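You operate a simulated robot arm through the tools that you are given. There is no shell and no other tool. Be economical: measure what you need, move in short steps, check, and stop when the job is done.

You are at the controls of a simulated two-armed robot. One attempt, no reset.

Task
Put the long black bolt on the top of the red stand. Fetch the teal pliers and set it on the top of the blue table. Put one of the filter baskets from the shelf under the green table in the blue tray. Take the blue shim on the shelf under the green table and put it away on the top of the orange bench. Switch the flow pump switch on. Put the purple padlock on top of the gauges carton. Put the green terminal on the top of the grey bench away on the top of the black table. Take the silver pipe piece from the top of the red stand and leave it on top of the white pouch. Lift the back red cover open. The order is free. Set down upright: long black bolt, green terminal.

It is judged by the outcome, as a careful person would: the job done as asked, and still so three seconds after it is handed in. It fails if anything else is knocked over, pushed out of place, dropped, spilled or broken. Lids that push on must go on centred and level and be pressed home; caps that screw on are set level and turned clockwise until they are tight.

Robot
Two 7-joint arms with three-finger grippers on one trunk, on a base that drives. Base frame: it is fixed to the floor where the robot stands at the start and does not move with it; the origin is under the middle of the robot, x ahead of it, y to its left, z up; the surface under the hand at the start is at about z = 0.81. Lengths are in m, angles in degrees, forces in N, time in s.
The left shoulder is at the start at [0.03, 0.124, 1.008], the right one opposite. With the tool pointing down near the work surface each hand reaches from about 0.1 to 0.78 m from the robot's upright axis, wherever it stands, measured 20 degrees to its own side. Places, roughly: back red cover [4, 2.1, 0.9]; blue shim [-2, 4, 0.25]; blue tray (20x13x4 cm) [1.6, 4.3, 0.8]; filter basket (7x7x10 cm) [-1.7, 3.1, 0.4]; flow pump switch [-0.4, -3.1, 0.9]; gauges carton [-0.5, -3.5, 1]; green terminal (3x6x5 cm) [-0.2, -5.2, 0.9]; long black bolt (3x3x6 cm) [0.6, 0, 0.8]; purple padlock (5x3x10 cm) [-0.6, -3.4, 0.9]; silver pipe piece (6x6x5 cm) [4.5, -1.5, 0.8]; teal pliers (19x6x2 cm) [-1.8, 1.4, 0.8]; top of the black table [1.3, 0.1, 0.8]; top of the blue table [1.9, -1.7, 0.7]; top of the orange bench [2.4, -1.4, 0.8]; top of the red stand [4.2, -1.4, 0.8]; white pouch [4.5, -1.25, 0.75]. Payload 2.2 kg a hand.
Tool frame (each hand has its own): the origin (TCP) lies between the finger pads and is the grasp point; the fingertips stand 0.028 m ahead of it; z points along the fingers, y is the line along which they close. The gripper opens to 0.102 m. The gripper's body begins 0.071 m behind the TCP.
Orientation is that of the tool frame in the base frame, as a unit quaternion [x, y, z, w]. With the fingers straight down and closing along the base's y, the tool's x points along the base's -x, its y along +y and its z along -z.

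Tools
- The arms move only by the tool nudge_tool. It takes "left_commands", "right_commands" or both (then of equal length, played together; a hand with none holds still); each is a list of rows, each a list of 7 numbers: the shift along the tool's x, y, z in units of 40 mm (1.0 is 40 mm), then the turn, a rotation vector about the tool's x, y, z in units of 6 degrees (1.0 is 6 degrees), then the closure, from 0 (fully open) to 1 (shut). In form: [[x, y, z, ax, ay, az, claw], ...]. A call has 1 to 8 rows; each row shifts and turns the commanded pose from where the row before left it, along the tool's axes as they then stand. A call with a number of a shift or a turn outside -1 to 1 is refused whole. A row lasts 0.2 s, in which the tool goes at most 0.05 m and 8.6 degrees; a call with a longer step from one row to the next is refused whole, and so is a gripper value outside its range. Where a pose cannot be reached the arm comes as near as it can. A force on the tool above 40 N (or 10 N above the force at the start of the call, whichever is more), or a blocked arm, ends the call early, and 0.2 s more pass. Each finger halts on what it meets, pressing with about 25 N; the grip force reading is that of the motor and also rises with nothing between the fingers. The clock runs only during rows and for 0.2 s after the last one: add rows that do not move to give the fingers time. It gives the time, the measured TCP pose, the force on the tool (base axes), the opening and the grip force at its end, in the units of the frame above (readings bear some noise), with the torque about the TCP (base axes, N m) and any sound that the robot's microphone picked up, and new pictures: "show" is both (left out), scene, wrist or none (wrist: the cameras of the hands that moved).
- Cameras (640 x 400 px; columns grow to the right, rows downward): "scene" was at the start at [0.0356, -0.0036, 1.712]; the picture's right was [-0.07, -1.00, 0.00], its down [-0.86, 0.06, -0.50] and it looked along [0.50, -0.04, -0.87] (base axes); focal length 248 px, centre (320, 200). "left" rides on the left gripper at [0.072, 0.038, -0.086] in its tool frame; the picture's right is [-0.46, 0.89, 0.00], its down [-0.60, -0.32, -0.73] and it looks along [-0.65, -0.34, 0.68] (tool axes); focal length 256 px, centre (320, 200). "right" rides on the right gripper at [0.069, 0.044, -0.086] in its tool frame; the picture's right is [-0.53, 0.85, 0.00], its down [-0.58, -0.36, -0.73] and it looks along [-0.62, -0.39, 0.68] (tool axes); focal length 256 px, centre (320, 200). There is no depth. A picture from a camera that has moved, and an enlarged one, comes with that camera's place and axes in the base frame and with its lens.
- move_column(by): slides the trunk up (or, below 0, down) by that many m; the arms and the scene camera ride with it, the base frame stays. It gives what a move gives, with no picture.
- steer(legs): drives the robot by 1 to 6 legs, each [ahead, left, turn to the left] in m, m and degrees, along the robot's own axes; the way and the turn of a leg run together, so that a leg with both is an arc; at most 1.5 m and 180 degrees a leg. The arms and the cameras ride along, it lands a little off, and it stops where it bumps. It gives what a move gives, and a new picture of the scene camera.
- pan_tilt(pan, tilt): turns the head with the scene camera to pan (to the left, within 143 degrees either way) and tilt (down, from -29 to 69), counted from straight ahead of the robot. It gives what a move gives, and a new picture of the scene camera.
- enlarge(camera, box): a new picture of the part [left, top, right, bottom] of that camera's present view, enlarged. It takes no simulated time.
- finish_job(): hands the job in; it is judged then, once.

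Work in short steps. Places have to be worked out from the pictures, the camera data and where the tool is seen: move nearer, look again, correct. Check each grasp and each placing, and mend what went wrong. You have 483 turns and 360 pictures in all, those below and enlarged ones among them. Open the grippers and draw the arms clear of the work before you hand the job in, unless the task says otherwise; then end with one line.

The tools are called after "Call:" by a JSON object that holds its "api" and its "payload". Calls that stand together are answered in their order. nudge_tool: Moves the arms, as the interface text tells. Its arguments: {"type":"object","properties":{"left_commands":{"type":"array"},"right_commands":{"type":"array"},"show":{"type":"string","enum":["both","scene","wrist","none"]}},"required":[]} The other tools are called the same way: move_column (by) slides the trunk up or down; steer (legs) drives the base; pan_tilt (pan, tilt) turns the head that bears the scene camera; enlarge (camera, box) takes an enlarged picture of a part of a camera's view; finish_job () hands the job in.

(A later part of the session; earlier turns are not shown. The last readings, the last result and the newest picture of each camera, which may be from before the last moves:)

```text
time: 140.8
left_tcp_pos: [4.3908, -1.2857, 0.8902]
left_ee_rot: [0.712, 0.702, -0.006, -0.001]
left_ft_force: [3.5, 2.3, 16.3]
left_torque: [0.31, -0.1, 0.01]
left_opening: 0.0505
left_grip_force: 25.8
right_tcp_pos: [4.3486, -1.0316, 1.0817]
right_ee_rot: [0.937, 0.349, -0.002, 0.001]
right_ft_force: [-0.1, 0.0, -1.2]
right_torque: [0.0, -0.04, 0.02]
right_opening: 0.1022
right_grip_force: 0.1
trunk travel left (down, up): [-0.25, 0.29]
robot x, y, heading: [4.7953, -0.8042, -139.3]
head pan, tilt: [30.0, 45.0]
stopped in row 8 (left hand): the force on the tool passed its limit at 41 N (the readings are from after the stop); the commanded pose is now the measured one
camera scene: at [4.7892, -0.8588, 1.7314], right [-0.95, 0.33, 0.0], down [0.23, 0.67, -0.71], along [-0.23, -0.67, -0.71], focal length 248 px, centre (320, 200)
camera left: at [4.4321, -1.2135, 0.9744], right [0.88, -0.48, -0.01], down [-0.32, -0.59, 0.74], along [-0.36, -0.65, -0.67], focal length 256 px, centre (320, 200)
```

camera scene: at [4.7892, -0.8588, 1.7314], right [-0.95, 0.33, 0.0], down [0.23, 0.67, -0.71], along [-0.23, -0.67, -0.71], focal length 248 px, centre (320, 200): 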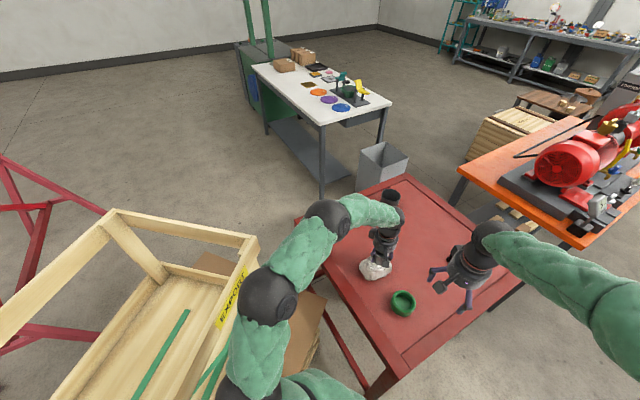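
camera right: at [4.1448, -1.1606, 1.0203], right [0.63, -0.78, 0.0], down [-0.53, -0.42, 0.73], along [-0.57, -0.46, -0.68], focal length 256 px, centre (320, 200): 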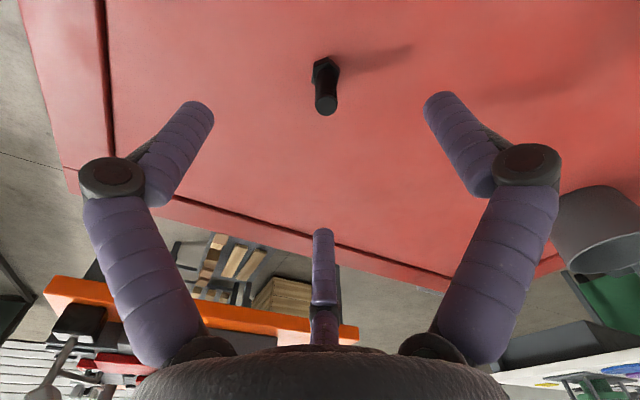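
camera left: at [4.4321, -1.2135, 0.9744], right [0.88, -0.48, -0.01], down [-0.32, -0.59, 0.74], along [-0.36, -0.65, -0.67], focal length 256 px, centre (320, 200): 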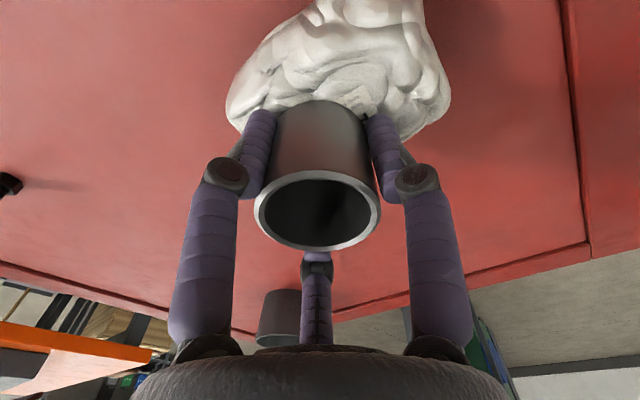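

The pipe rests on the middle of the pouch. I ease up a hair and open slowly.

Call:
{"api": "nudge_tool", "payload": {"left_commands": [[0, 0, -0.03, 0, 0, 0, 0.6], [0, 0, 0, 0, 0, 0, 0.5], [0, 0, 0, 0, 0, 0, 0.45], [0, 0, 0, 0, 0, 0, 0.35], [0, 0, 0, 0, 0, 0, 0.2], [0, 0, 0, 0, 0, 0, 0]], "show": "wrist"}}

```text
time: 142.2
left_tcp_pos: [4.3931, -1.2854, 0.8894]
left_ee_rot: [0.713, 0.701, -0.004, -0.001]
left_ft_force: [-1.0, -0.1, -0.4]
left_torque: [0.01, -0.02, -0.01]
left_opening: 0.1018
left_grip_force: 0.0
right_tcp_pos: [4.3479, -1.0324, 1.0816]
right_ee_rot: [0.937, 0.349, -0.002, 0.002]
right_ft_force: [0.0, -1.0, 0.1]
right_torque: [0.0, -0.02, 0.0]
right_opening: 0.1021
right_grip_force: 0.1
trunk travel left (down, up): [-0.25, 0.29]
robot x, y, heading: [4.7933, -0.8025, -138.9]
head pan, tilt: [30.0, 45.0]
camera left: at [4.4333, -1.213, 0.9726], right [0.88, -0.48, 0.0], down [-0.32, -0.6, 0.74], along [-0.36, -0.64, -0.68], focal length 256 px, centre (320, 200)
```

left: 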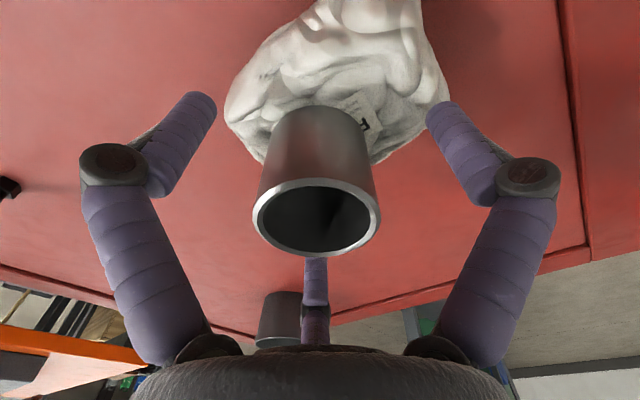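

It stays put. I rise straight up.

Call:
{"api": "nudge_tool", "payload": {"left_commands": [[0, 0, -0.5, 0, 0, 0, 0], [0, 0, -1, 0, 0, 0, 0], [0, 0, -1, 0, 0, 0, 0], [0, 0, -1, 0, 0, 0, 0], [0, 0, -1, 0, 0, 0, 0], [0, 0, -0.5, 0, 0, 0, 0]], "show": "both"}}

```text
time: 143.6
left_tcp_pos: [4.3924, -1.2855, 1.0887]
left_ee_rot: [0.714, 0.7, -0.004, -0.001]
left_ft_force: [0.5, 0.1, -0.3]
left_torque: [-0.01, -0.01, 0.04]
left_opening: 0.1019
left_grip_force: 0.1
right_tcp_pos: [4.3485, -1.0321, 1.0821]
right_ee_rot: [0.937, 0.348, -0.002, 0.001]
right_ft_force: [0.5, -0.2, -0.1]
right_torque: [0.01, 0.0, -0.01]
right_opening: 0.102
right_grip_force: 0.1
trunk travel left (down, up): [-0.25, 0.29]
robot x, y, heading: [4.7916, -0.8054, -139.2]
head pan, tilt: [30.0, 45.0]
camera scene: at [4.7893, -0.8588, 1.7314], right [-0.95, 0.33, 0.0], down [0.23, 0.67, -0.71], along [-0.23, -0.67, -0.71], focal length 248 px, centre (320, 200)
camera left: at [4.4327, -1.2126, 1.1743], right [0.88, -0.48, 0.0], down [-0.32, -0.6, 0.74], along [-0.36, -0.64, -0.68], focal length 256 px, centre (320, 200)
```

scene: 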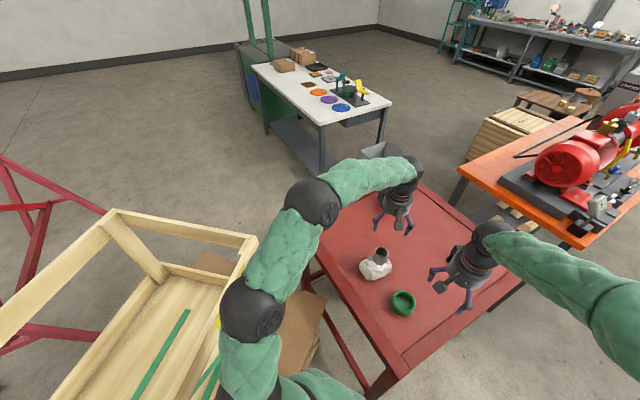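
left: 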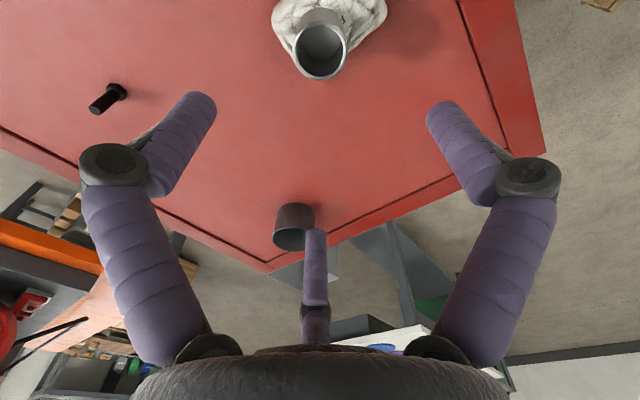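

Bolt and pipe are both placed. I slide back out of the gap and look at the red skid for the "back red cover".

Call:
{"api": "steer", "payload": {"legs": [[-0.03, -0.45, 0]]}}

Call:
{"api": "pan_tilt", "payload": {"pan": -110, "tilt": 20}}

```text
time: 146.3
left_tcp_pos: [4.117, -0.9208, 1.0897]
left_ee_rot: [0.715, 0.699, -0.005, -0.001]
left_ft_force: [-0.5, 0.7, 0.3]
left_torque: [-0.03, -0.01, -0.03]
left_opening: 0.102
left_grip_force: 0.0
right_tcp_pos: [4.0738, -0.6691, 1.0825]
right_ee_rot: [0.938, 0.346, -0.001, 0.001]
right_ft_force: [-0.6, -0.9, 0.1]
right_torque: [0.0, -0.02, -0.01]
right_opening: 0.1019
right_grip_force: 0.1
trunk travel left (down, up): [-0.25, 0.29]
robot x, y, heading: [4.5236, -0.4441, -139.4]
head pan, tilt: [30.0, 45.0]
camera scene: at [4.5159, -0.4968, 1.7315], right [-0.94, 0.33, 0.0], down [0.24, 0.67, -0.71], along [-0.23, -0.67, -0.71], focal length 248 px, centre (320, 200)
```

scene: 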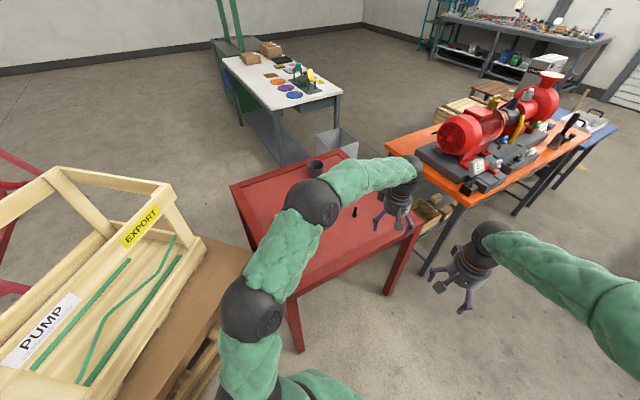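

```text
time: 148.6
left_tcp_pos: [4.1171, -0.9224, 1.0888]
left_ee_rot: [0.715, 0.699, -0.004, 0.0]
left_ft_force: [0.0, -0.3, 0.5]
left_torque: [0.0, 0.0, 0.0]
left_opening: 0.1016
left_grip_force: 0.1
right_tcp_pos: [4.0745, -0.6678, 1.0815]
right_ee_rot: [0.939, 0.345, -0.002, 0.002]
right_ft_force: [-1.2, 0.6, 0.7]
right_torque: [0.0, 0.0, 0.02]
right_opening: 0.1022
right_grip_force: 0.1
trunk travel left (down, up): [-0.25, 0.29]
robot x, y, heading: [4.5256, -0.4426, -139.6]
head pan, tilt: [-110.0, 20.0]
camera scene: at [4.5107, -0.3338, 1.7701], right [0.94, 0.35, 0.0], down [0.12, -0.32, -0.94], along [-0.33, 0.88, -0.34], focal length 248 px, centre (320, 200)
```

scene: 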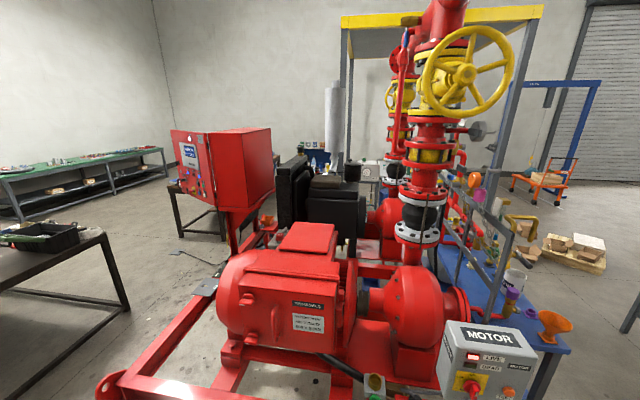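

Call:
{"api": "enlarge", "payload": {"camera": "scene", "box": [240, 130, 464, 270]}}

Call:
{"api": "enlarge", "payload": {"camera": "scene", "box": [400, 150, 640, 300]}}

```text
2.86 times, centred on (352, 200) of scene
camera zoom: at [4.5107, -0.3338, 1.7701], right [0.94, 0.35, 0.0], down [0.12, -0.32, -0.94], along [-0.33, 0.88, -0.34], focal length 708 px, centre (229, 200)
```

zoom: 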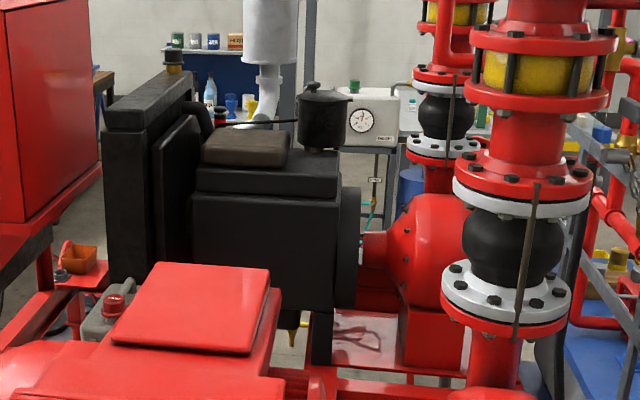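

```text
2.67 times, centred on (520, 225) of scene
camera zoom: at [4.5107, -0.3338, 1.7701], right [0.94, 0.35, 0.0], down [0.12, -0.32, -0.94], along [-0.33, 0.88, -0.34], focal length 661 px, centre (-213, 133)
```

zoom: 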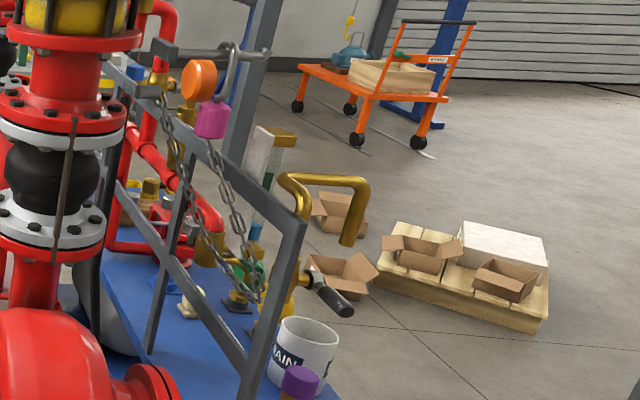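

The electric-motor box is the front one; the target near [4,2.1,0.9] is on the far side behind the engine. I go round the skid's front end to look.

Call:
{"api": "steer", "payload": {"legs": [[0.594, -0.537, 0], [0.594, -0.537, 0], [0, 0, -130]]}}

Call:
{"api": "pan_tilt", "payload": {"pan": 0, "tilt": 25}}

```text
time: 162.1
left_tcp_pos: [2.8426, 0.2522, 1.0895]
left_ee_rot: [0.928, -0.373, 0.0, -0.005]
left_ft_force: [-0.3, 0.0, -0.3]
left_torque: [-0.02, -0.02, 0.0]
left_opening: 0.1018
left_grip_force: 0.1
right_tcp_pos: [3.0581, 0.1145, 1.0816]
right_ee_rot: [-0.696, 0.718, 0.003, 0.001]
right_ft_force: [-0.1, 0.1, -0.8]
right_torque: [-0.01, -0.02, 0.03]
right_opening: 0.1019
right_grip_force: 0.0
trunk travel left (down, up): [-0.25, 0.29]
robot x, y, heading: [2.9255, -0.3681, 88.4]
head pan, tilt: [-110.0, 20.0]
camera scene: at [3.0088, -0.433, 1.7701], right [-0.37, -0.93, 0.0], down [-0.32, 0.13, -0.94], along [0.87, -0.35, -0.34], focal length 248 px, centre (320, 200)
```

scene: 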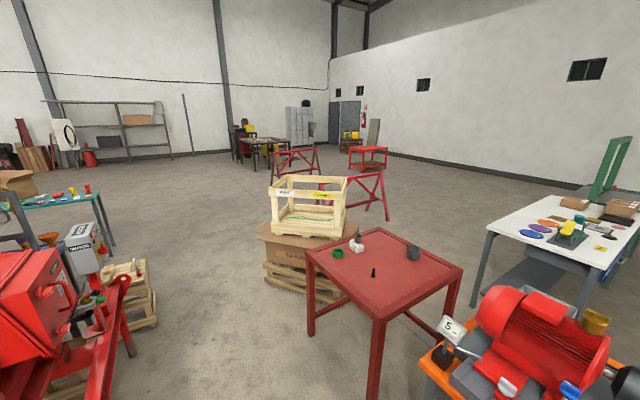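

```text
time: 164.0
left_tcp_pos: [2.8417, 0.2529, 1.0889]
left_ee_rot: [0.928, -0.372, 0.0, -0.004]
left_ft_force: [-0.6, 0.4, -0.9]
left_torque: [0.02, 0.0, -0.04]
left_opening: 0.102
left_grip_force: 0.0
right_tcp_pos: [3.058, 0.1134, 1.0826]
right_ee_rot: [-0.695, 0.719, 0.002, 0.002]
right_ft_force: [0.3, -0.3, -1.1]
right_torque: [0.0, -0.02, 0.0]
right_opening: 0.1018
right_grip_force: 0.1
trunk travel left (down, up): [-0.25, 0.29]
robot x, y, heading: [2.9221, -0.367, 88.3]
head pan, tilt: [0.0, 25.0]
camera scene: at [2.9251, -0.3064, 1.762], right [1.0, -0.03, 0.0], down [-0.01, -0.42, -0.91], along [0.03, 0.91, -0.42], focal length 248 px, centre (320, 200)
```

scene: 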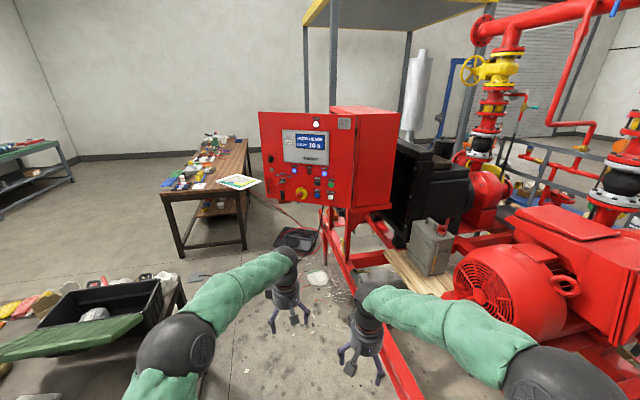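

I enlarge the engine and pump region from here.

Call:
{"api": "enlarge", "payload": {"camera": "scene", "box": [390, 120, 640, 276]}}

Call:
{"api": "move_column", "payload": {"by": 0.28}}

Call:
{"api": "pan_tilt", "payload": {"pan": -35, "tilt": 25}}

```text
2.56 times, centred on (515, 198) of scene
camera zoom: at [2.9251, -0.3064, 1.762], right [1.0, -0.03, 0.0], down [-0.01, -0.42, -0.91], along [0.03, 0.91, -0.42], focal length 634 px, centre (-179, 205)
```

zoom: 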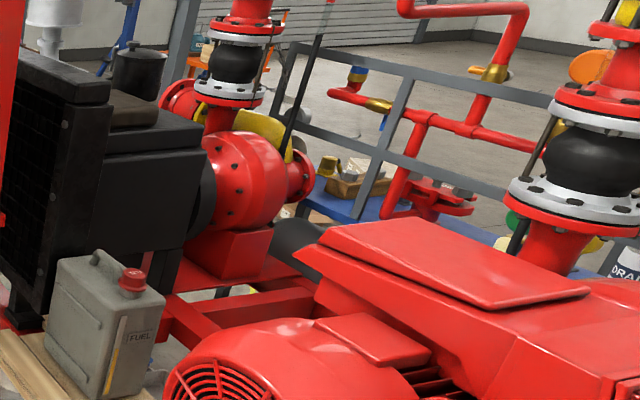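

```text
time: 166.8
left_tcp_pos: [2.8426, 0.2518, 1.3687]
left_ee_rot: [0.928, -0.372, 0.0, -0.004]
left_ft_force: [-0.4, 0.2, -0.8]
left_torque: [0.01, 0.01, -0.03]
left_opening: 0.102
left_grip_force: 0.1
right_tcp_pos: [3.0579, 0.1137, 1.3619]
right_ee_rot: [-0.695, 0.719, 0.002, 0.001]
right_ft_force: [0.2, 1.3, 0.2]
right_torque: [-0.01, -0.03, 0.01]
right_opening: 0.1022
right_grip_force: 0.1
trunk travel left (down, up): [-0.53, 0.01]
robot x, y, heading: [2.9264, -0.3739, 88.2]
head pan, tilt: [0.0, 25.0]
```

```text
time: 167.8
left_tcp_pos: [2.8425, 0.2526, 1.37]
left_ee_rot: [0.928, -0.372, 0.0, -0.004]
left_ft_force: [0.6, 0.1, 0.1]
left_torque: [0.0, -0.02, 0.01]
left_opening: 0.1019
left_grip_force: 0.1
right_tcp_pos: [3.0565, 0.1131, 1.3624]
right_ee_rot: [-0.695, 0.719, 0.002, 0.002]
right_ft_force: [0.3, -0.5, 0.0]
right_torque: [0.01, 0.0, 0.02]
right_opening: 0.102
right_grip_force: 0.0
trunk travel left (down, up): [-0.53, 0.01]
robot x, y, heading: [2.9217, -0.3678, 88.1]
head pan, tilt: [-35.0, 25.0]
camera scene: at [2.9772, -0.3246, 2.042], right [0.8, -0.6, 0.0], down [-0.25, -0.34, -0.91], along [0.54, 0.73, -0.42], focal length 248 px, centre (320, 200)
```

scene: 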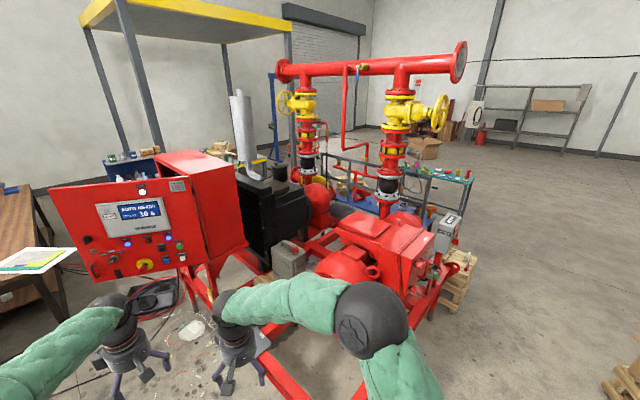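

I can't see it from here, so I go round by the back: through the gap past the pallets to the far side of the skid.

Call:
{"api": "steer", "payload": {"legs": [[0, 0, -80], [0.8, -0.16, 0], [0.76, -0.11, 0], [1.1, 0.02, 0], [0, 0, 60]]}}

Call:
{"api": "pan_tilt", "payload": {"pan": 50, "tilt": 20}}

Call:
{"api": "pan_tilt", "payload": {"pan": 0, "tilt": 25}}

```text
time: 187.1
left_tcp_pos: [5.6951, 0.2901, 1.3697]
left_ee_rot: [0.845, -0.535, 0.0, -0.004]
left_ft_force: [0.0, -0.2, 0.0]
left_torque: [-0.01, 0.01, 0.0]
left_opening: 0.102
left_grip_force: 0.0
right_tcp_pos: [5.8453, 0.0839, 1.3606]
right_ee_rot: [-0.552, 0.834, 0.002, 0.002]
right_ft_force: [-0.1, -0.5, -1.2]
right_torque: [-0.01, 0.02, 0.02]
right_opening: 0.1019
right_grip_force: 0.0
trunk travel left (down, up): [-0.53, 0.01]
robot x, y, heading: [5.5466, -0.3224, 67.2]
head pan, tilt: [-35.0, 25.0]
camera scene: at [5.6125, -0.2976, 2.042], right [0.53, -0.85, 0.0], down [-0.36, -0.23, -0.91], along [0.77, 0.48, -0.42], focal length 248 px, centre (320, 200)
```

scene: 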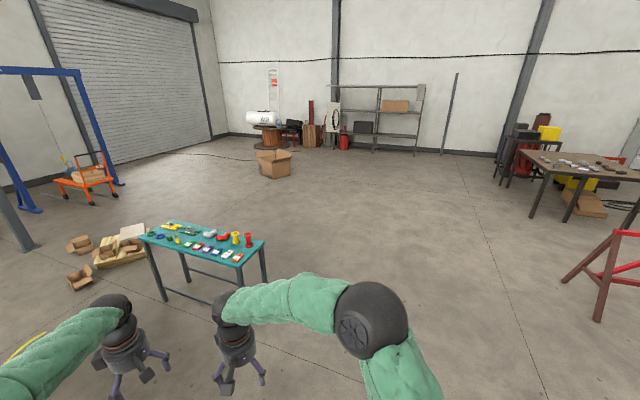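

```text
time: 188.7
left_tcp_pos: [5.6955, 0.2893, 1.3687]
left_ee_rot: [0.845, -0.535, 0.0, -0.004]
left_ft_force: [-0.1, -0.5, 0.4]
left_torque: [0.0, 0.0, 0.0]
left_opening: 0.1019
left_grip_force: 0.1
right_tcp_pos: [5.8461, 0.0836, 1.3618]
right_ee_rot: [-0.552, 0.834, 0.003, 0.001]
right_ft_force: [0.1, 0.2, 0.6]
right_torque: [0.03, 0.01, -0.03]
right_opening: 0.102
right_grip_force: 0.0
trunk travel left (down, up): [-0.53, 0.01]
robot x, y, heading: [5.5456, -0.323, 67.6]
head pan, tilt: [50.0, 20.0]
camera scene: at [5.492, -0.2639, 2.0501], right [0.89, 0.46, 0.0], down [0.16, -0.3, -0.94], along [-0.43, 0.84, -0.34], focal length 248 px, centre (320, 200)
```

scene: 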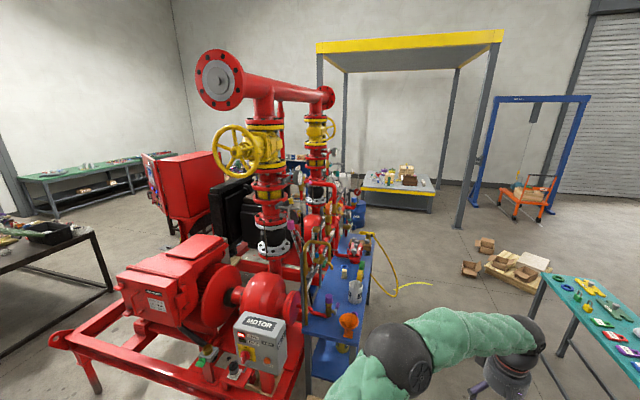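

```text
time: 189.8
left_tcp_pos: [5.6947, 0.289, 1.3688]
left_ee_rot: [0.845, -0.535, 0.0, -0.004]
left_ft_force: [-0.4, -0.5, -0.3]
left_torque: [0.0, 0.02, 0.01]
left_opening: 0.102
left_grip_force: 0.2
right_tcp_pos: [5.8456, 0.0841, 1.3604]
right_ee_rot: [-0.553, 0.833, 0.003, 0.001]
right_ft_force: [-0.2, -0.4, 0.9]
right_torque: [0.03, 0.01, -0.02]
right_opening: 0.102
right_grip_force: 0.1
trunk travel left (down, up): [-0.53, 0.01]
robot x, y, heading: [5.5486, -0.3214, 67.1]
head pan, tilt: [0.0, 25.0]
camera scene: at [5.5701, -0.2617, 2.042], right [0.92, -0.39, 0.0], down [-0.16, -0.39, -0.91], along [0.35, 0.84, -0.42], focal length 248 px, centre (320, 200)
```

scene: 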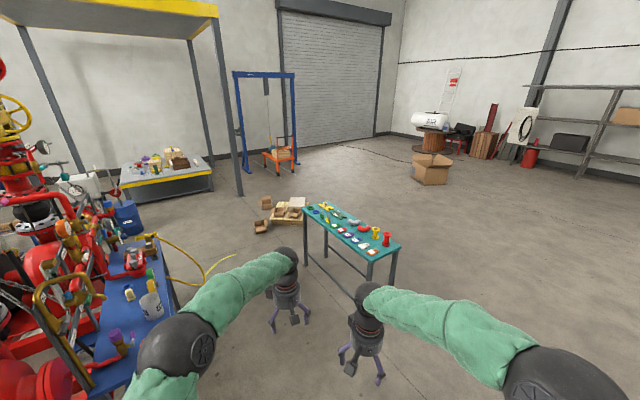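

I zoom on the place where [4,2.1,0.9] projects from the back-side view.

Call:
{"api": "pan_tilt", "payload": {"pan": 55, "tilt": 25}}

Call:
{"api": "enlarge", "payload": {"camera": "scene", "box": [270, 110, 430, 210]}}

```text
time: 191.1
left_tcp_pos: [5.6938, 0.2896, 1.3698]
left_ee_rot: [0.845, -0.535, 0.0, -0.004]
left_ft_force: [0.7, -0.3, -0.3]
left_torque: [0.01, -0.02, 0.0]
left_opening: 0.1019
left_grip_force: 0.2
right_tcp_pos: [5.8456, 0.0827, 1.3618]
right_ee_rot: [-0.552, 0.834, 0.002, 0.001]
right_ft_force: [0.0, -0.7, 0.2]
right_torque: [-0.01, -0.02, 0.0]
right_opening: 0.1021
right_grip_force: 0.0
trunk travel left (down, up): [-0.53, 0.01]
robot x, y, heading: [5.5484, -0.3192, 67.2]
head pan, tilt: [55.0, 25.0]
camera scene: at [5.4854, -0.2687, 2.042], right [0.85, 0.53, 0.0], down [0.23, -0.36, -0.91], along [-0.48, 0.77, -0.42], focal length 248 px, centre (320, 200)
```

scene: 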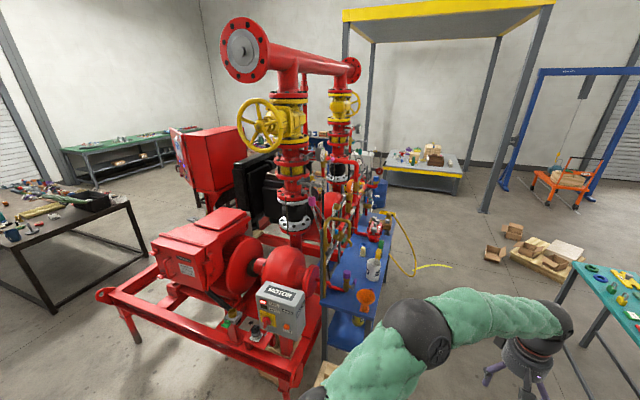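

```text
4.00 times, centred on (350, 160) of scene
camera zoom: at [5.4854, -0.2687, 2.042], right [0.85, 0.53, 0.0], down [0.23, -0.36, -0.91], along [-0.48, 0.77, -0.42], focal length 991 px, centre (200, 360)
```

zoom: 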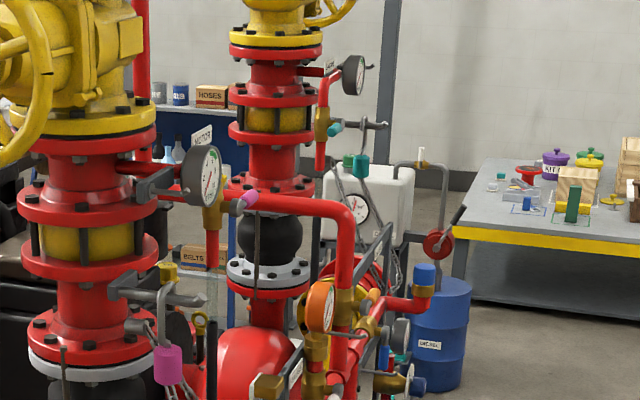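

I drive along behind the rack (x≈5.85) to look at the skid's far side.

Call:
{"api": "steer", "payload": {"legs": [[0.6, 0.0, 23], [1.5, 0, 0], [0.5, 0, 0]]}}

Call:
{"api": "pan_tilt", "payload": {"pan": 80, "tilt": 25}}

```text
time: 203.9
left_tcp_pos: [5.5627, 2.8506, 1.3693]
left_ee_rot: [0.933, -0.36, -0.001, -0.004]
left_ft_force: [-0.4, -0.4, 0.9]
left_torque: [0.01, 0.03, 0.01]
left_opening: 0.102
left_grip_force: 0.1
right_tcp_pos: [5.7819, 2.7192, 1.3616]
right_ee_rot: [-0.705, 0.709, 0.003, 0.002]
right_ft_force: [-0.6, 0.3, 0.4]
right_torque: [-0.01, 0.03, 0.02]
right_opening: 0.102
right_grip_force: 0.0
trunk travel left (down, up): [-0.53, 0.01]
robot x, y, heading: [5.6654, 2.2343, 89.7]
head pan, tilt: [55.0, 25.0]
camera scene: at [5.5848, 2.2561, 2.042], right [0.58, 0.82, 0.0], down [0.35, -0.24, -0.91], along [-0.74, 0.52, -0.42], focal length 248 px, centre (320, 200)
```

scene: 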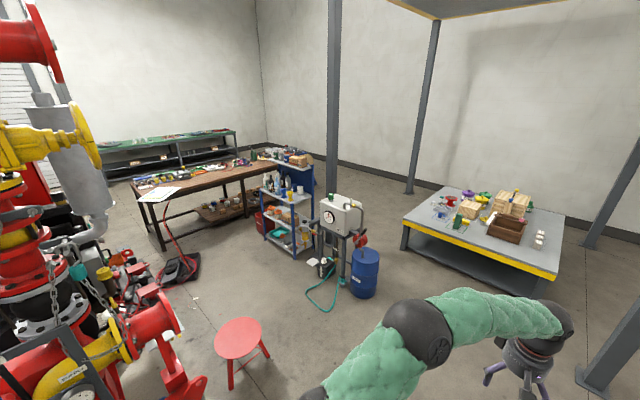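

```text
time: 204.8
left_tcp_pos: [5.5622, 2.8516, 1.3691]
left_ee_rot: [0.933, -0.359, -0.001, -0.003]
left_ft_force: [-0.5, 0.0, -0.3]
left_torque: [0.03, 0.02, 0.0]
left_opening: 0.102
left_grip_force: 0.1
right_tcp_pos: [5.781, 2.7186, 1.3619]
right_ee_rot: [-0.704, 0.71, 0.002, 0.002]
right_ft_force: [0.0, -1.2, 0.1]
right_torque: [0.03, 0.02, -0.03]
right_opening: 0.102
right_grip_force: 0.0
trunk travel left (down, up): [-0.53, 0.01]
robot x, y, heading: [5.6586, 2.2367, 89.9]
head pan, tilt: [80.0, 25.0]
camera scene: at [5.5694, 2.2194, 2.042], right [0.18, 0.98, 0.0], down [0.42, -0.08, -0.91], along [-0.89, 0.16, -0.42], focal length 248 px, centre (320, 200)
```

scene: 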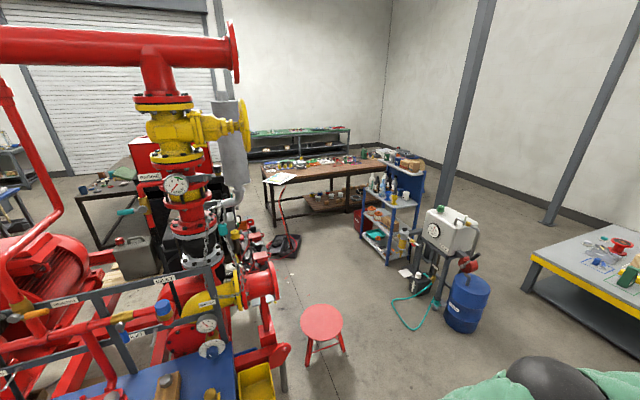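

An open area on the far side. I zoom on the spot by the engine.

Call:
{"api": "enlarge", "payload": {"camera": "scene", "box": [180, 180, 340, 280]}}

```text
4.00 times, centred on (260, 230) of scene
camera zoom: at [5.5694, 2.2194, 2.042], right [0.18, 0.98, 0.0], down [0.42, -0.08, -0.91], along [-0.89, 0.16, -0.42], focal length 991 px, centre (560, 80)
```

zoom: 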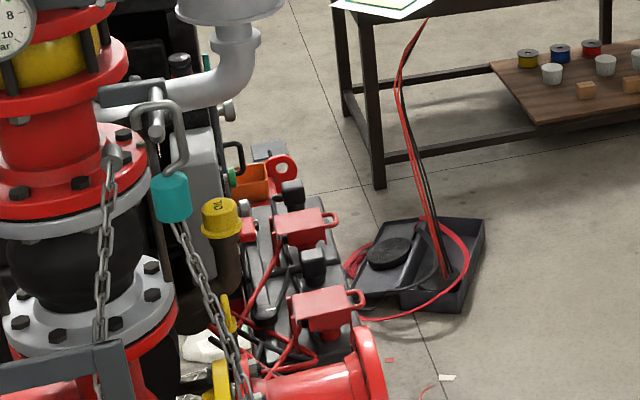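

Found: two batteries with red terminal covers; the back one is at ≈[4.06,2.05,0.9]. Before driving I check the floor for the yellow hose.

Call:
{"api": "pan_tilt", "payload": {"pan": 35, "tilt": 60}}

```text
time: 205.9
left_tcp_pos: [5.5623, 2.8517, 1.3693]
left_ee_rot: [0.934, -0.358, 0.0, -0.004]
left_ft_force: [0.7, 0.7, -0.8]
left_torque: [-0.02, 0.01, -0.01]
left_opening: 0.1017
left_grip_force: 0.2
right_tcp_pos: [5.7801, 2.7193, 1.3616]
right_ee_rot: [-0.705, 0.71, 0.003, 0.001]
right_ft_force: [0.1, 0.4, 0.4]
right_torque: [-0.01, -0.01, 0.01]
right_opening: 0.102
right_grip_force: 0.1
trunk travel left (down, up): [-0.53, 0.01]
robot x, y, heading: [5.6616, 2.232, 89.9]
head pan, tilt: [35.0, 60.0]
camera scene: at [5.6219, 2.2581, 1.992], right [0.82, 0.57, 0.0], down [0.49, -0.71, -0.5], along [-0.29, 0.41, -0.87], focal length 248 px, centre (320, 200)
```

scene: 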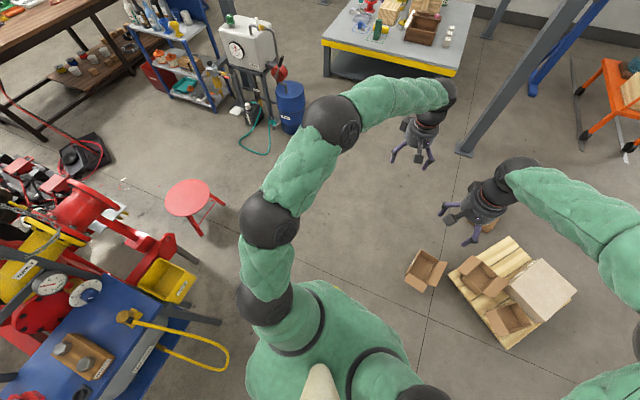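

Way is clear: hose ends by the rack. I go up-left, turn to face the skid's far side, and slide along behind the stool.

Call:
{"api": "steer", "payload": {"legs": [[0.75, 0.7, 0], [0, 0, 178], [0.0, -1.12, 0]]}}

Call:
{"api": "pan_tilt", "payload": {"pan": 0, "tilt": 40}}

```text
time: 223.9
left_tcp_pos: [3.895, 2.3991, 1.3692]
left_ee_rot: [0.386, 0.923, -0.003, 0.0]
left_ft_force: [-1.0, 0.1, -0.5]
left_torque: [0.0, 0.01, -0.04]
left_opening: 0.102
left_grip_force: 0.1
right_tcp_pos: [3.6842, 2.5427, 1.3613]
right_ee_rot: [0.729, 0.684, -0.002, 0.002]
right_ft_force: [-0.6, 0.8, 0.2]
right_torque: [0.01, 0.05, -0.03]
right_opening: 0.1021
right_grip_force: 0.2
trunk travel left (down, up): [-0.53, 0.01]
robot x, y, heading: [3.8322, 3.0258, -93.5]
head pan, tilt: [35.0, 60.0]
camera scene: at [3.8672, 2.9977, 1.9919], right [-0.85, -0.52, 0.0], down [-0.45, 0.74, -0.5], along [0.26, -0.43, -0.87], focal length 248 px, centre (320, 200)
```

scene: 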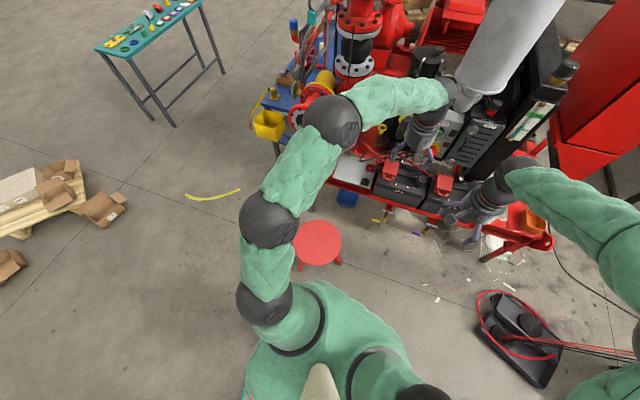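

```text
time: 224.9
left_tcp_pos: [3.8951, 2.3992, 1.3688]
left_ee_rot: [0.385, 0.923, -0.004, 0.0]
left_ft_force: [0.4, 0.8, -0.3]
left_torque: [0.02, 0.0, 0.01]
left_opening: 0.1022
left_grip_force: 0.0
right_tcp_pos: [3.6832, 2.5442, 1.3609]
right_ee_rot: [0.729, 0.685, -0.003, 0.002]
right_ft_force: [0.4, -1.1, 0.4]
right_torque: [0.02, -0.03, 0.03]
right_opening: 0.1017
right_grip_force: 0.0
trunk travel left (down, up): [-0.53, 0.01]
robot x, y, heading: [3.8354, 3.0239, -93.6]
head pan, tilt: [0.0, 40.0]
camera scene: at [3.8274, 2.9696, 2.0186], right [-1.0, 0.06, 0.0], down [0.04, 0.64, -0.77], along [-0.05, -0.76, -0.64], focal length 248 px, centre (320, 200)
```

scene: 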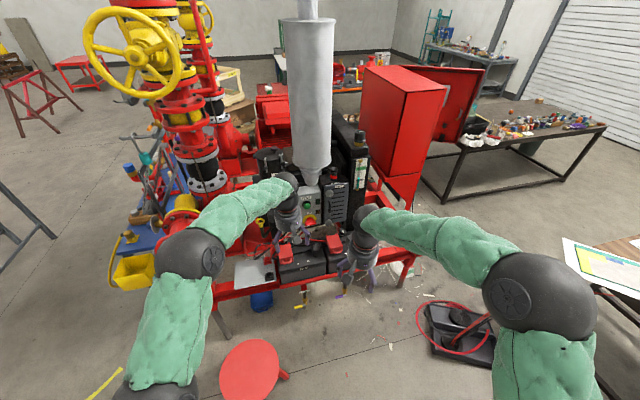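

I zoom in on the batteries.

Call:
{"api": "enlarge", "payload": {"camera": "scene", "box": [220, 180, 412, 300]}}

Call:
{"api": "enlarge", "payload": {"camera": "left", "box": [0, 0, 640, 400]}}

```text
3.33 times, centred on (316, 240) of scene
camera zoom: at [3.8274, 2.9696, 2.0186], right [-1.0, 0.06, 0.0], down [0.04, 0.64, -0.77], along [-0.05, -0.76, -0.64], focal length 826 px, centre (333, 67)
```

zoom: 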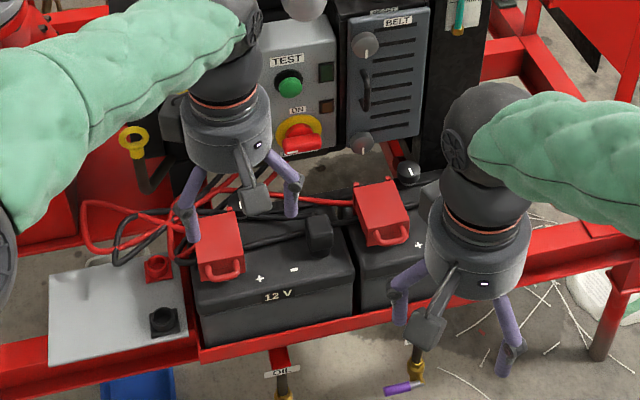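

```text
1.00 times, centred on (320, 200) of left (not enlarged: the box is as wide or as high as the picture)
camera zoom: at [3.8717, 2.478, 1.4537], right [0.96, 0.29, 0.0], down [0.2, -0.65, 0.74], along [0.21, -0.7, -0.68], focal length 256 px, centre (320, 200)
```

zoom: 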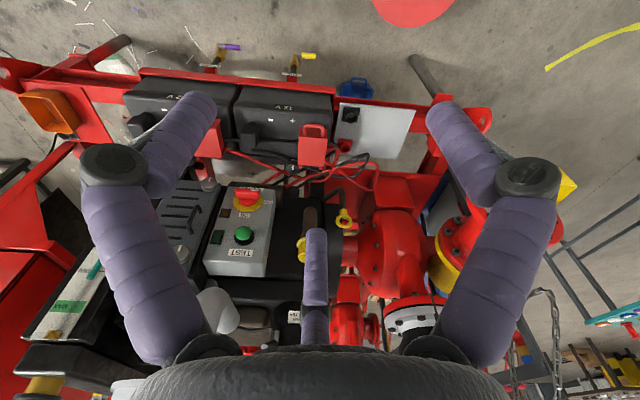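

Call:
{"api": "enlarge", "payload": {"camera": "scene", "box": [268, 230, 316, 270]}}

Call:
{"api": "enlarge", "payload": {"camera": "left", "box": [260, 90, 380, 190]}}

```text
10.00 times, centred on (292, 250) of scene
camera zoom: at [3.8274, 2.9696, 2.0186], right [-1.0, 0.06, 0.0], down [0.04, 0.64, -0.77], along [-0.05, -0.76, -0.64], focal length 2477 px, centre (600, -300)
```

zoom: 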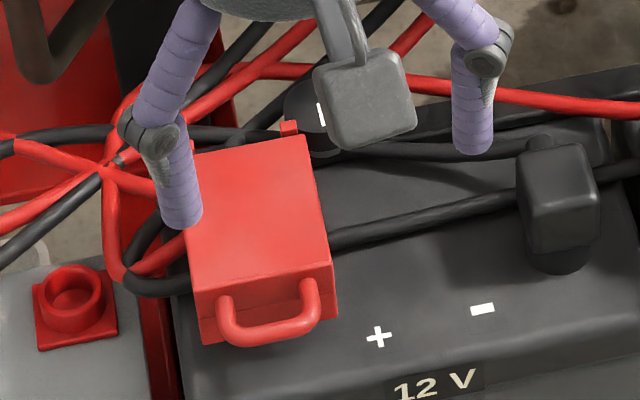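

```text
4.00 times, centred on (320, 140) of left
camera zoom: at [3.8717, 2.478, 1.4537], right [0.96, 0.29, 0.0], down [0.2, -0.65, 0.74], along [0.21, -0.7, -0.68], focal length 1024 px, centre (320, 440)
```

zoom: 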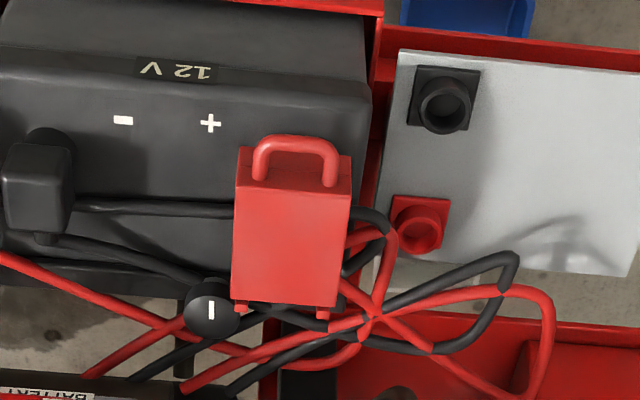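

The back cover is hinged at its engine-side end with a U handle facing me at ≈[3.948,2.172,0.937]. I'll pinch the handle from the front with the left hand horizontal, then swing it up. First I yaw the hand.

Call:
{"api": "nudge_tool", "payload": {"left_commands": [[0, 0, 0, 0, 0, 1, 0], [0, 0, 0, 0, 0, 1, 0], [0, 0, 0, 0, 0, 1, 0], [0, 0, 0, 0, 0, 1, 0], [0, 0, 0, 0, 0, 1, 0], [0, 0, 0, 0, 0, 1, 0], [0, 0, 0, 0, 0, 1, 0], [0, 0, 0, 0, 0, 1, 0]], "show": "none"}}

Call:
{"api": "nudge_tool", "payload": {"left_commands": [[0, 0, 0, 0, 0, 1, 0], [0, 0, 0, 0, 0, 1, 0], [0, 0, 0, 0, 0, 1, 0], [0, 0, 0, 0, 0, 1, 0], [0, 0, 0, 0, 0, 1, 0], [0, 0, 0, 0, 0, 1, 0], [0, 0, 0, 0, 0, 1, 0], [0, 0, 0, 0, 0, 1, 0]], "show": "none"}}

Call:
{"api": "nudge_tool", "payload": {"left_commands": [[0, 0, 0, 0, 0, 1, 0], [0, 0, 0, 0, 0, 1, 0], [0, 0, 0, 0, 0, 1, 0], [0, 0, 0, 0, 0, 1, 0], [0, 0, 0, 0, 0, 0.7, 0.3], [0, 0, 0, 0, 0, 0, 0.6]], "show": "none"}}

Call:
{"api": "move_column", "payload": {"by": -0.2}}

```text
time: 226.7
left_tcp_pos: [3.8928, 2.3994, 1.3692]
left_ee_rot: [0.729, 0.685, -0.004, 0.002]
left_ft_force: [-0.6, 0.0, -0.2]
left_torque: [-0.02, -0.01, 0.0]
left_opening: 0.1017
left_grip_force: 0.1
right_tcp_pos: [3.6837, 2.5441, 1.3616]
right_ee_rot: [0.729, 0.685, -0.001, 0.003]
right_ft_force: [0.4, -0.4, -0.2]
right_torque: [0.0, -0.01, 0.02]
right_opening: 0.1021
right_grip_force: 0.0
trunk travel left (down, up): [-0.53, 0.01]
robot x, y, heading: [3.83, 3.0231, -93.8]
head pan, tilt: [0.0, 40.0]
```

```text
time: 228.5
left_tcp_pos: [3.8949, 2.3978, 1.3684]
left_ee_rot: [0.944, 0.33, -0.002, 0.004]
left_ft_force: [0.1, 0.8, -0.2]
left_torque: [-0.02, 0.01, -0.03]
left_opening: 0.1021
left_grip_force: 0.0
right_tcp_pos: [3.683, 2.544, 1.3625]
right_ee_rot: [0.729, 0.685, -0.001, 0.002]
right_ft_force: [1.0, 0.1, 0.2]
right_torque: [-0.01, 0.0, 0.01]
right_opening: 0.1022
right_grip_force: 0.0
trunk travel left (down, up): [-0.53, 0.01]
robot x, y, heading: [3.8356, 3.0235, -93.4]
head pan, tilt: [0.0, 40.0]
```

```text
time: 229.9
left_tcp_pos: [3.8938, 2.3976, 1.3689]
left_ee_rot: [0.996, 0.09, -0.001, 0.004]
left_ft_force: [0.0, 0.0, 0.1]
left_torque: [0.0, 0.0, 0.03]
left_opening: 0.0408
left_grip_force: 0.0
right_tcp_pos: [3.6846, 2.5442, 1.3627]
right_ee_rot: [0.729, 0.685, -0.002, 0.002]
right_ft_force: [0.2, 0.0, 0.4]
right_torque: [-0.03, -0.06, 0.02]
right_opening: 0.1019
right_grip_force: 0.0
trunk travel left (down, up): [-0.53, 0.01]
robot x, y, heading: [3.8285, 3.0231, -93.6]
head pan, tilt: [0.0, 40.0]
```

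```text
time: 232.1
left_tcp_pos: [3.8946, 2.3979, 1.1687]
left_ee_rot: [0.996, 0.09, -0.001, 0.005]
left_ft_force: [-0.2, -0.1, 0.5]
left_torque: [0.0, 0.01, 0.03]
left_opening: 0.0409
left_grip_force: 0.0
right_tcp_pos: [3.6849, 2.5439, 1.1621]
right_ee_rot: [0.729, 0.685, -0.002, 0.003]
right_ft_force: [0.0, 0.2, -0.1]
right_torque: [0.0, 0.0, -0.03]
right_opening: 0.102
right_grip_force: 0.0
trunk travel left (down, up): [-0.33, 0.21]
robot x, y, heading: [3.833, 3.0246, -93.6]
head pan, tilt: [0.0, 40.0]
```

I draw the hand back 0.2 m, then tilt it to point horizontally.

Call:
{"api": "nudge_tool", "payload": {"left_commands": [[0, -1, 0, 0, 0, 0, 0.6], [0, -1, 0, 0, 0, 0, 0.6], [0, -1, 0, 0, 0, 0, 0.6], [0, -1, 0, 0, 0, 0, 0.6], [0, -1, 0, 0, 0, 0, 0.6], [0, 0, 0, -1, 0, 0, 0.6], [0, 0, 0, -1, 0, 0, 0.6], [0, 0, 0, -1, 0, 0, 0.6]], "show": "none"}}

Call:
{"api": "nudge_tool", "payload": {"left_commands": [[0, 0, 0, -1, 0, 0, 0.6], [0, 0, 0, -1, 0, 0, 0.6], [0, 0, 0, -1, 0, 0, 0.6], [0, 0, 0, -1, 0, 0, 0.6], [0, 0, 0, -1, 0, 0, 0.6], [0, 0, 0, -1, 0, 0, 0.6], [0, 0, 0, -1, 0, 0, 0.6], [0, 0, 0, -1, 0, 0, 0.6]], "show": "none"}}

Call:
{"api": "nudge_tool", "payload": {"left_commands": [[0, 0, 0, -1, 0, 0, 0.6], [0, 0, 0, -1, 0, 0, 0.6], [0, 0, 0, -1, 0, 0, 0.6], [0, 0, 0, -1, 0, 0, 0.6], [0, 0, 0, 0, 0, 0, 0.6]], "show": "both"}}

```text
time: 233.9
left_tcp_pos: [3.8593, 2.5936, 1.1672]
left_ee_rot: [0.983, 0.089, 0.013, 0.16]
left_ft_force: [-0.1, 0.4, -0.5]
left_torque: [0.02, 0.01, 0.02]
left_opening: 0.0407
left_grip_force: 0.0
right_tcp_pos: [3.6841, 2.5457, 1.1604]
right_ee_rot: [0.729, 0.684, -0.003, 0.003]
right_ft_force: [-0.2, 0.5, -0.5]
right_torque: [0.01, 0.02, 0.0]
right_opening: 0.1021
right_grip_force: 0.1
trunk travel left (down, up): [-0.33, 0.21]
robot x, y, heading: [3.8342, 3.0252, -93.2]
head pan, tilt: [0.0, 40.0]
```

```text
time: 235.7
left_tcp_pos: [3.8575, 2.5955, 1.1681]
left_ee_rot: [0.832, 0.077, 0.048, 0.547]
left_ft_force: [0.2, -0.3, -0.7]
left_torque: [-0.04, -0.02, -0.01]
left_opening: 0.0407
left_grip_force: 0.1
right_tcp_pos: [3.6842, 2.544, 1.1622]
right_ee_rot: [0.729, 0.685, -0.001, 0.002]
right_ft_force: [0.1, 0.4, 0.1]
right_torque: [0.01, -0.02, 0.02]
right_opening: 0.1019
right_grip_force: 0.1
trunk travel left (down, up): [-0.33, 0.21]
robot x, y, heading: [3.8315, 3.025, -93.5]
head pan, tilt: [0.0, 40.0]
```

```text
time: 236.9
left_tcp_pos: [3.8574, 2.5941, 1.1678]
left_ee_rot: [0.701, 0.065, 0.062, 0.707]
left_ft_force: [-1.0, 0.2, 0.8]
left_torque: [0.0, 0.0, 0.0]
left_opening: 0.0408
left_grip_force: 0.1
right_tcp_pos: [3.6845, 2.5445, 1.1622]
right_ee_rot: [0.729, 0.685, -0.003, 0.003]
right_ft_force: [0.0, 0.3, 0.0]
right_torque: [0.01, -0.02, 0.0]
right_opening: 0.1018
right_grip_force: 0.0
trunk travel left (down, up): [-0.33, 0.21]
robot x, y, heading: [3.8344, 3.0203, -93.6]
head pan, tilt: [0.0, 40.0]
camera scene: at [3.8274, 2.9702, 1.8187], right [-1.0, 0.06, 0.0], down [0.04, 0.64, -0.77], along [-0.05, -0.76, -0.64], focal length 248 px, centre (320, 200)
camera left: at [3.9148, 2.6933, 1.2038], right [-0.46, -0.08, 0.89], down [-0.73, 0.61, -0.32], along [-0.51, -0.79, -0.33], focal length 256 px, centre (320, 200)
```

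scene: 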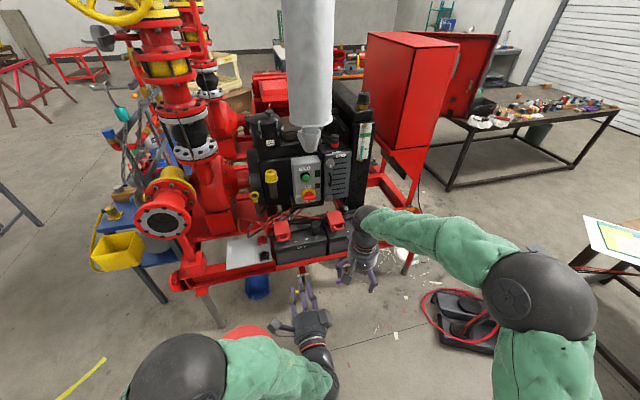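
left: 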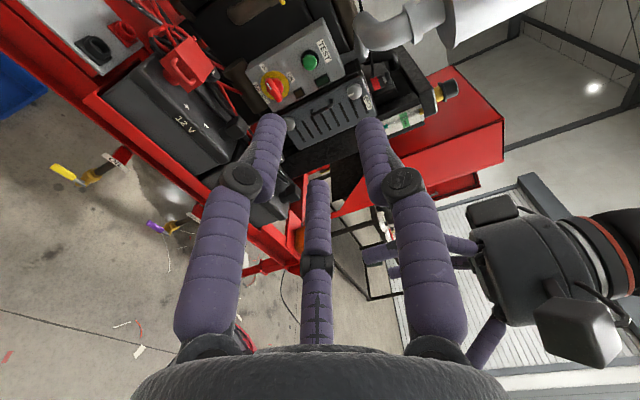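

Now I pull the right hand aside and drive forward so the handle is within reach.

Call:
{"api": "nudge_tool", "payload": {"right_commands": [[0.8, -0.8, 0, 0, 0, 0, 0], [0.8, -0.8, 0, 0, 0, 0, 0], [0.8, -0.8, 0, 0, 0, 0, 0], [0.8, -0.8, 0, 0, 0, 0, 0]], "show": "none"}}

Call:
{"api": "steer", "payload": {"legs": [[0.29, -0.12, 0]]}}

Call:
{"api": "enlarge", "payload": {"camera": "left", "box": [0, 0, 640, 400]}}

```text
time: 237.9
left_tcp_pos: [3.8586, 2.5954, 1.1675]
left_ee_rot: [0.701, 0.064, 0.064, 0.707]
left_ft_force: [-0.2, 0.8, 0.4]
left_torque: [-0.02, 0.0, -0.02]
left_opening: 0.0405
left_grip_force: 0.1
right_tcp_pos: [3.5604, 2.6814, 1.1622]
right_ee_rot: [0.729, 0.685, -0.002, 0.003]
right_ft_force: [-0.4, 0.1, -0.2]
right_torque: [0.0, 0.01, 0.01]
right_opening: 0.1019
right_grip_force: 0.1
trunk travel left (down, up): [-0.33, 0.21]
robot x, y, heading: [3.8348, 3.0229, -93.5]
head pan, tilt: [0.0, 40.0]
```

```text
time: 240.0
left_tcp_pos: [3.7191, 2.3087, 1.1672]
left_ee_rot: [0.702, 0.063, 0.062, 0.707]
left_ft_force: [-0.4, 0.3, -0.2]
left_torque: [0.0, -0.01, 0.03]
left_opening: 0.0409
left_grip_force: 0.0
right_tcp_pos: [3.4222, 2.3931, 1.1601]
right_ee_rot: [0.73, 0.684, -0.002, 0.002]
right_ft_force: [0.9, 0.0, -0.7]
right_torque: [0.0, -0.01, -0.01]
right_opening: 0.1017
right_grip_force: 0.1
trunk travel left (down, up): [-0.33, 0.21]
robot x, y, heading: [3.697, 2.7403, -93.8]
head pan, tilt: [0.0, 40.0]
camera scene: at [3.6891, 2.6835, 1.8186], right [-1.0, 0.06, 0.0], down [0.04, 0.64, -0.77], along [-0.05, -0.76, -0.64], focal length 248 px, centre (320, 200)
```

scene: 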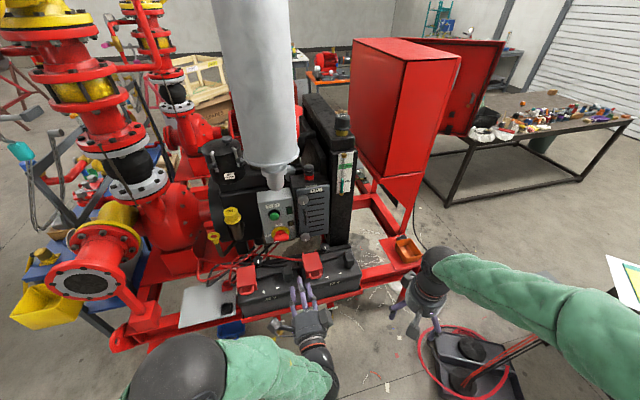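

```text
1.00 times, centred on (320, 200) of left (not enlarged: the box is as wide or as high as the picture)
camera zoom: at [3.7759, 2.4068, 1.2036], right [-0.46, -0.08, 0.89], down [-0.72, 0.61, -0.32], along [-0.52, -0.79, -0.33], focal length 256 px, centre (320, 200)
```

zoom: 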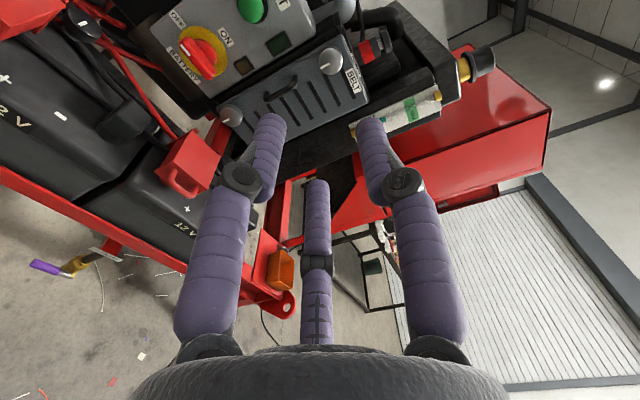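

I zoom the scene view to re-measure the handle from here.

Call:
{"api": "enlarge", "payload": {"camera": "scene", "box": [210, 240, 306, 300]}}

```text
6.67 times, centred on (258, 270) of scene
camera zoom: at [3.6891, 2.6835, 1.8186], right [-1.0, 0.06, 0.0], down [0.04, 0.64, -0.77], along [-0.05, -0.76, -0.64], focal length 1652 px, centre (733, -267)
```

zoom: 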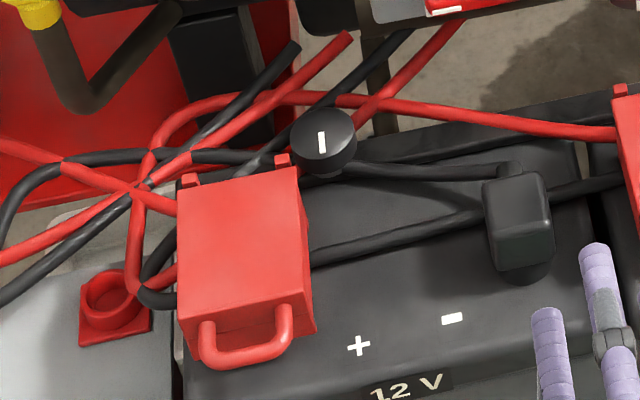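

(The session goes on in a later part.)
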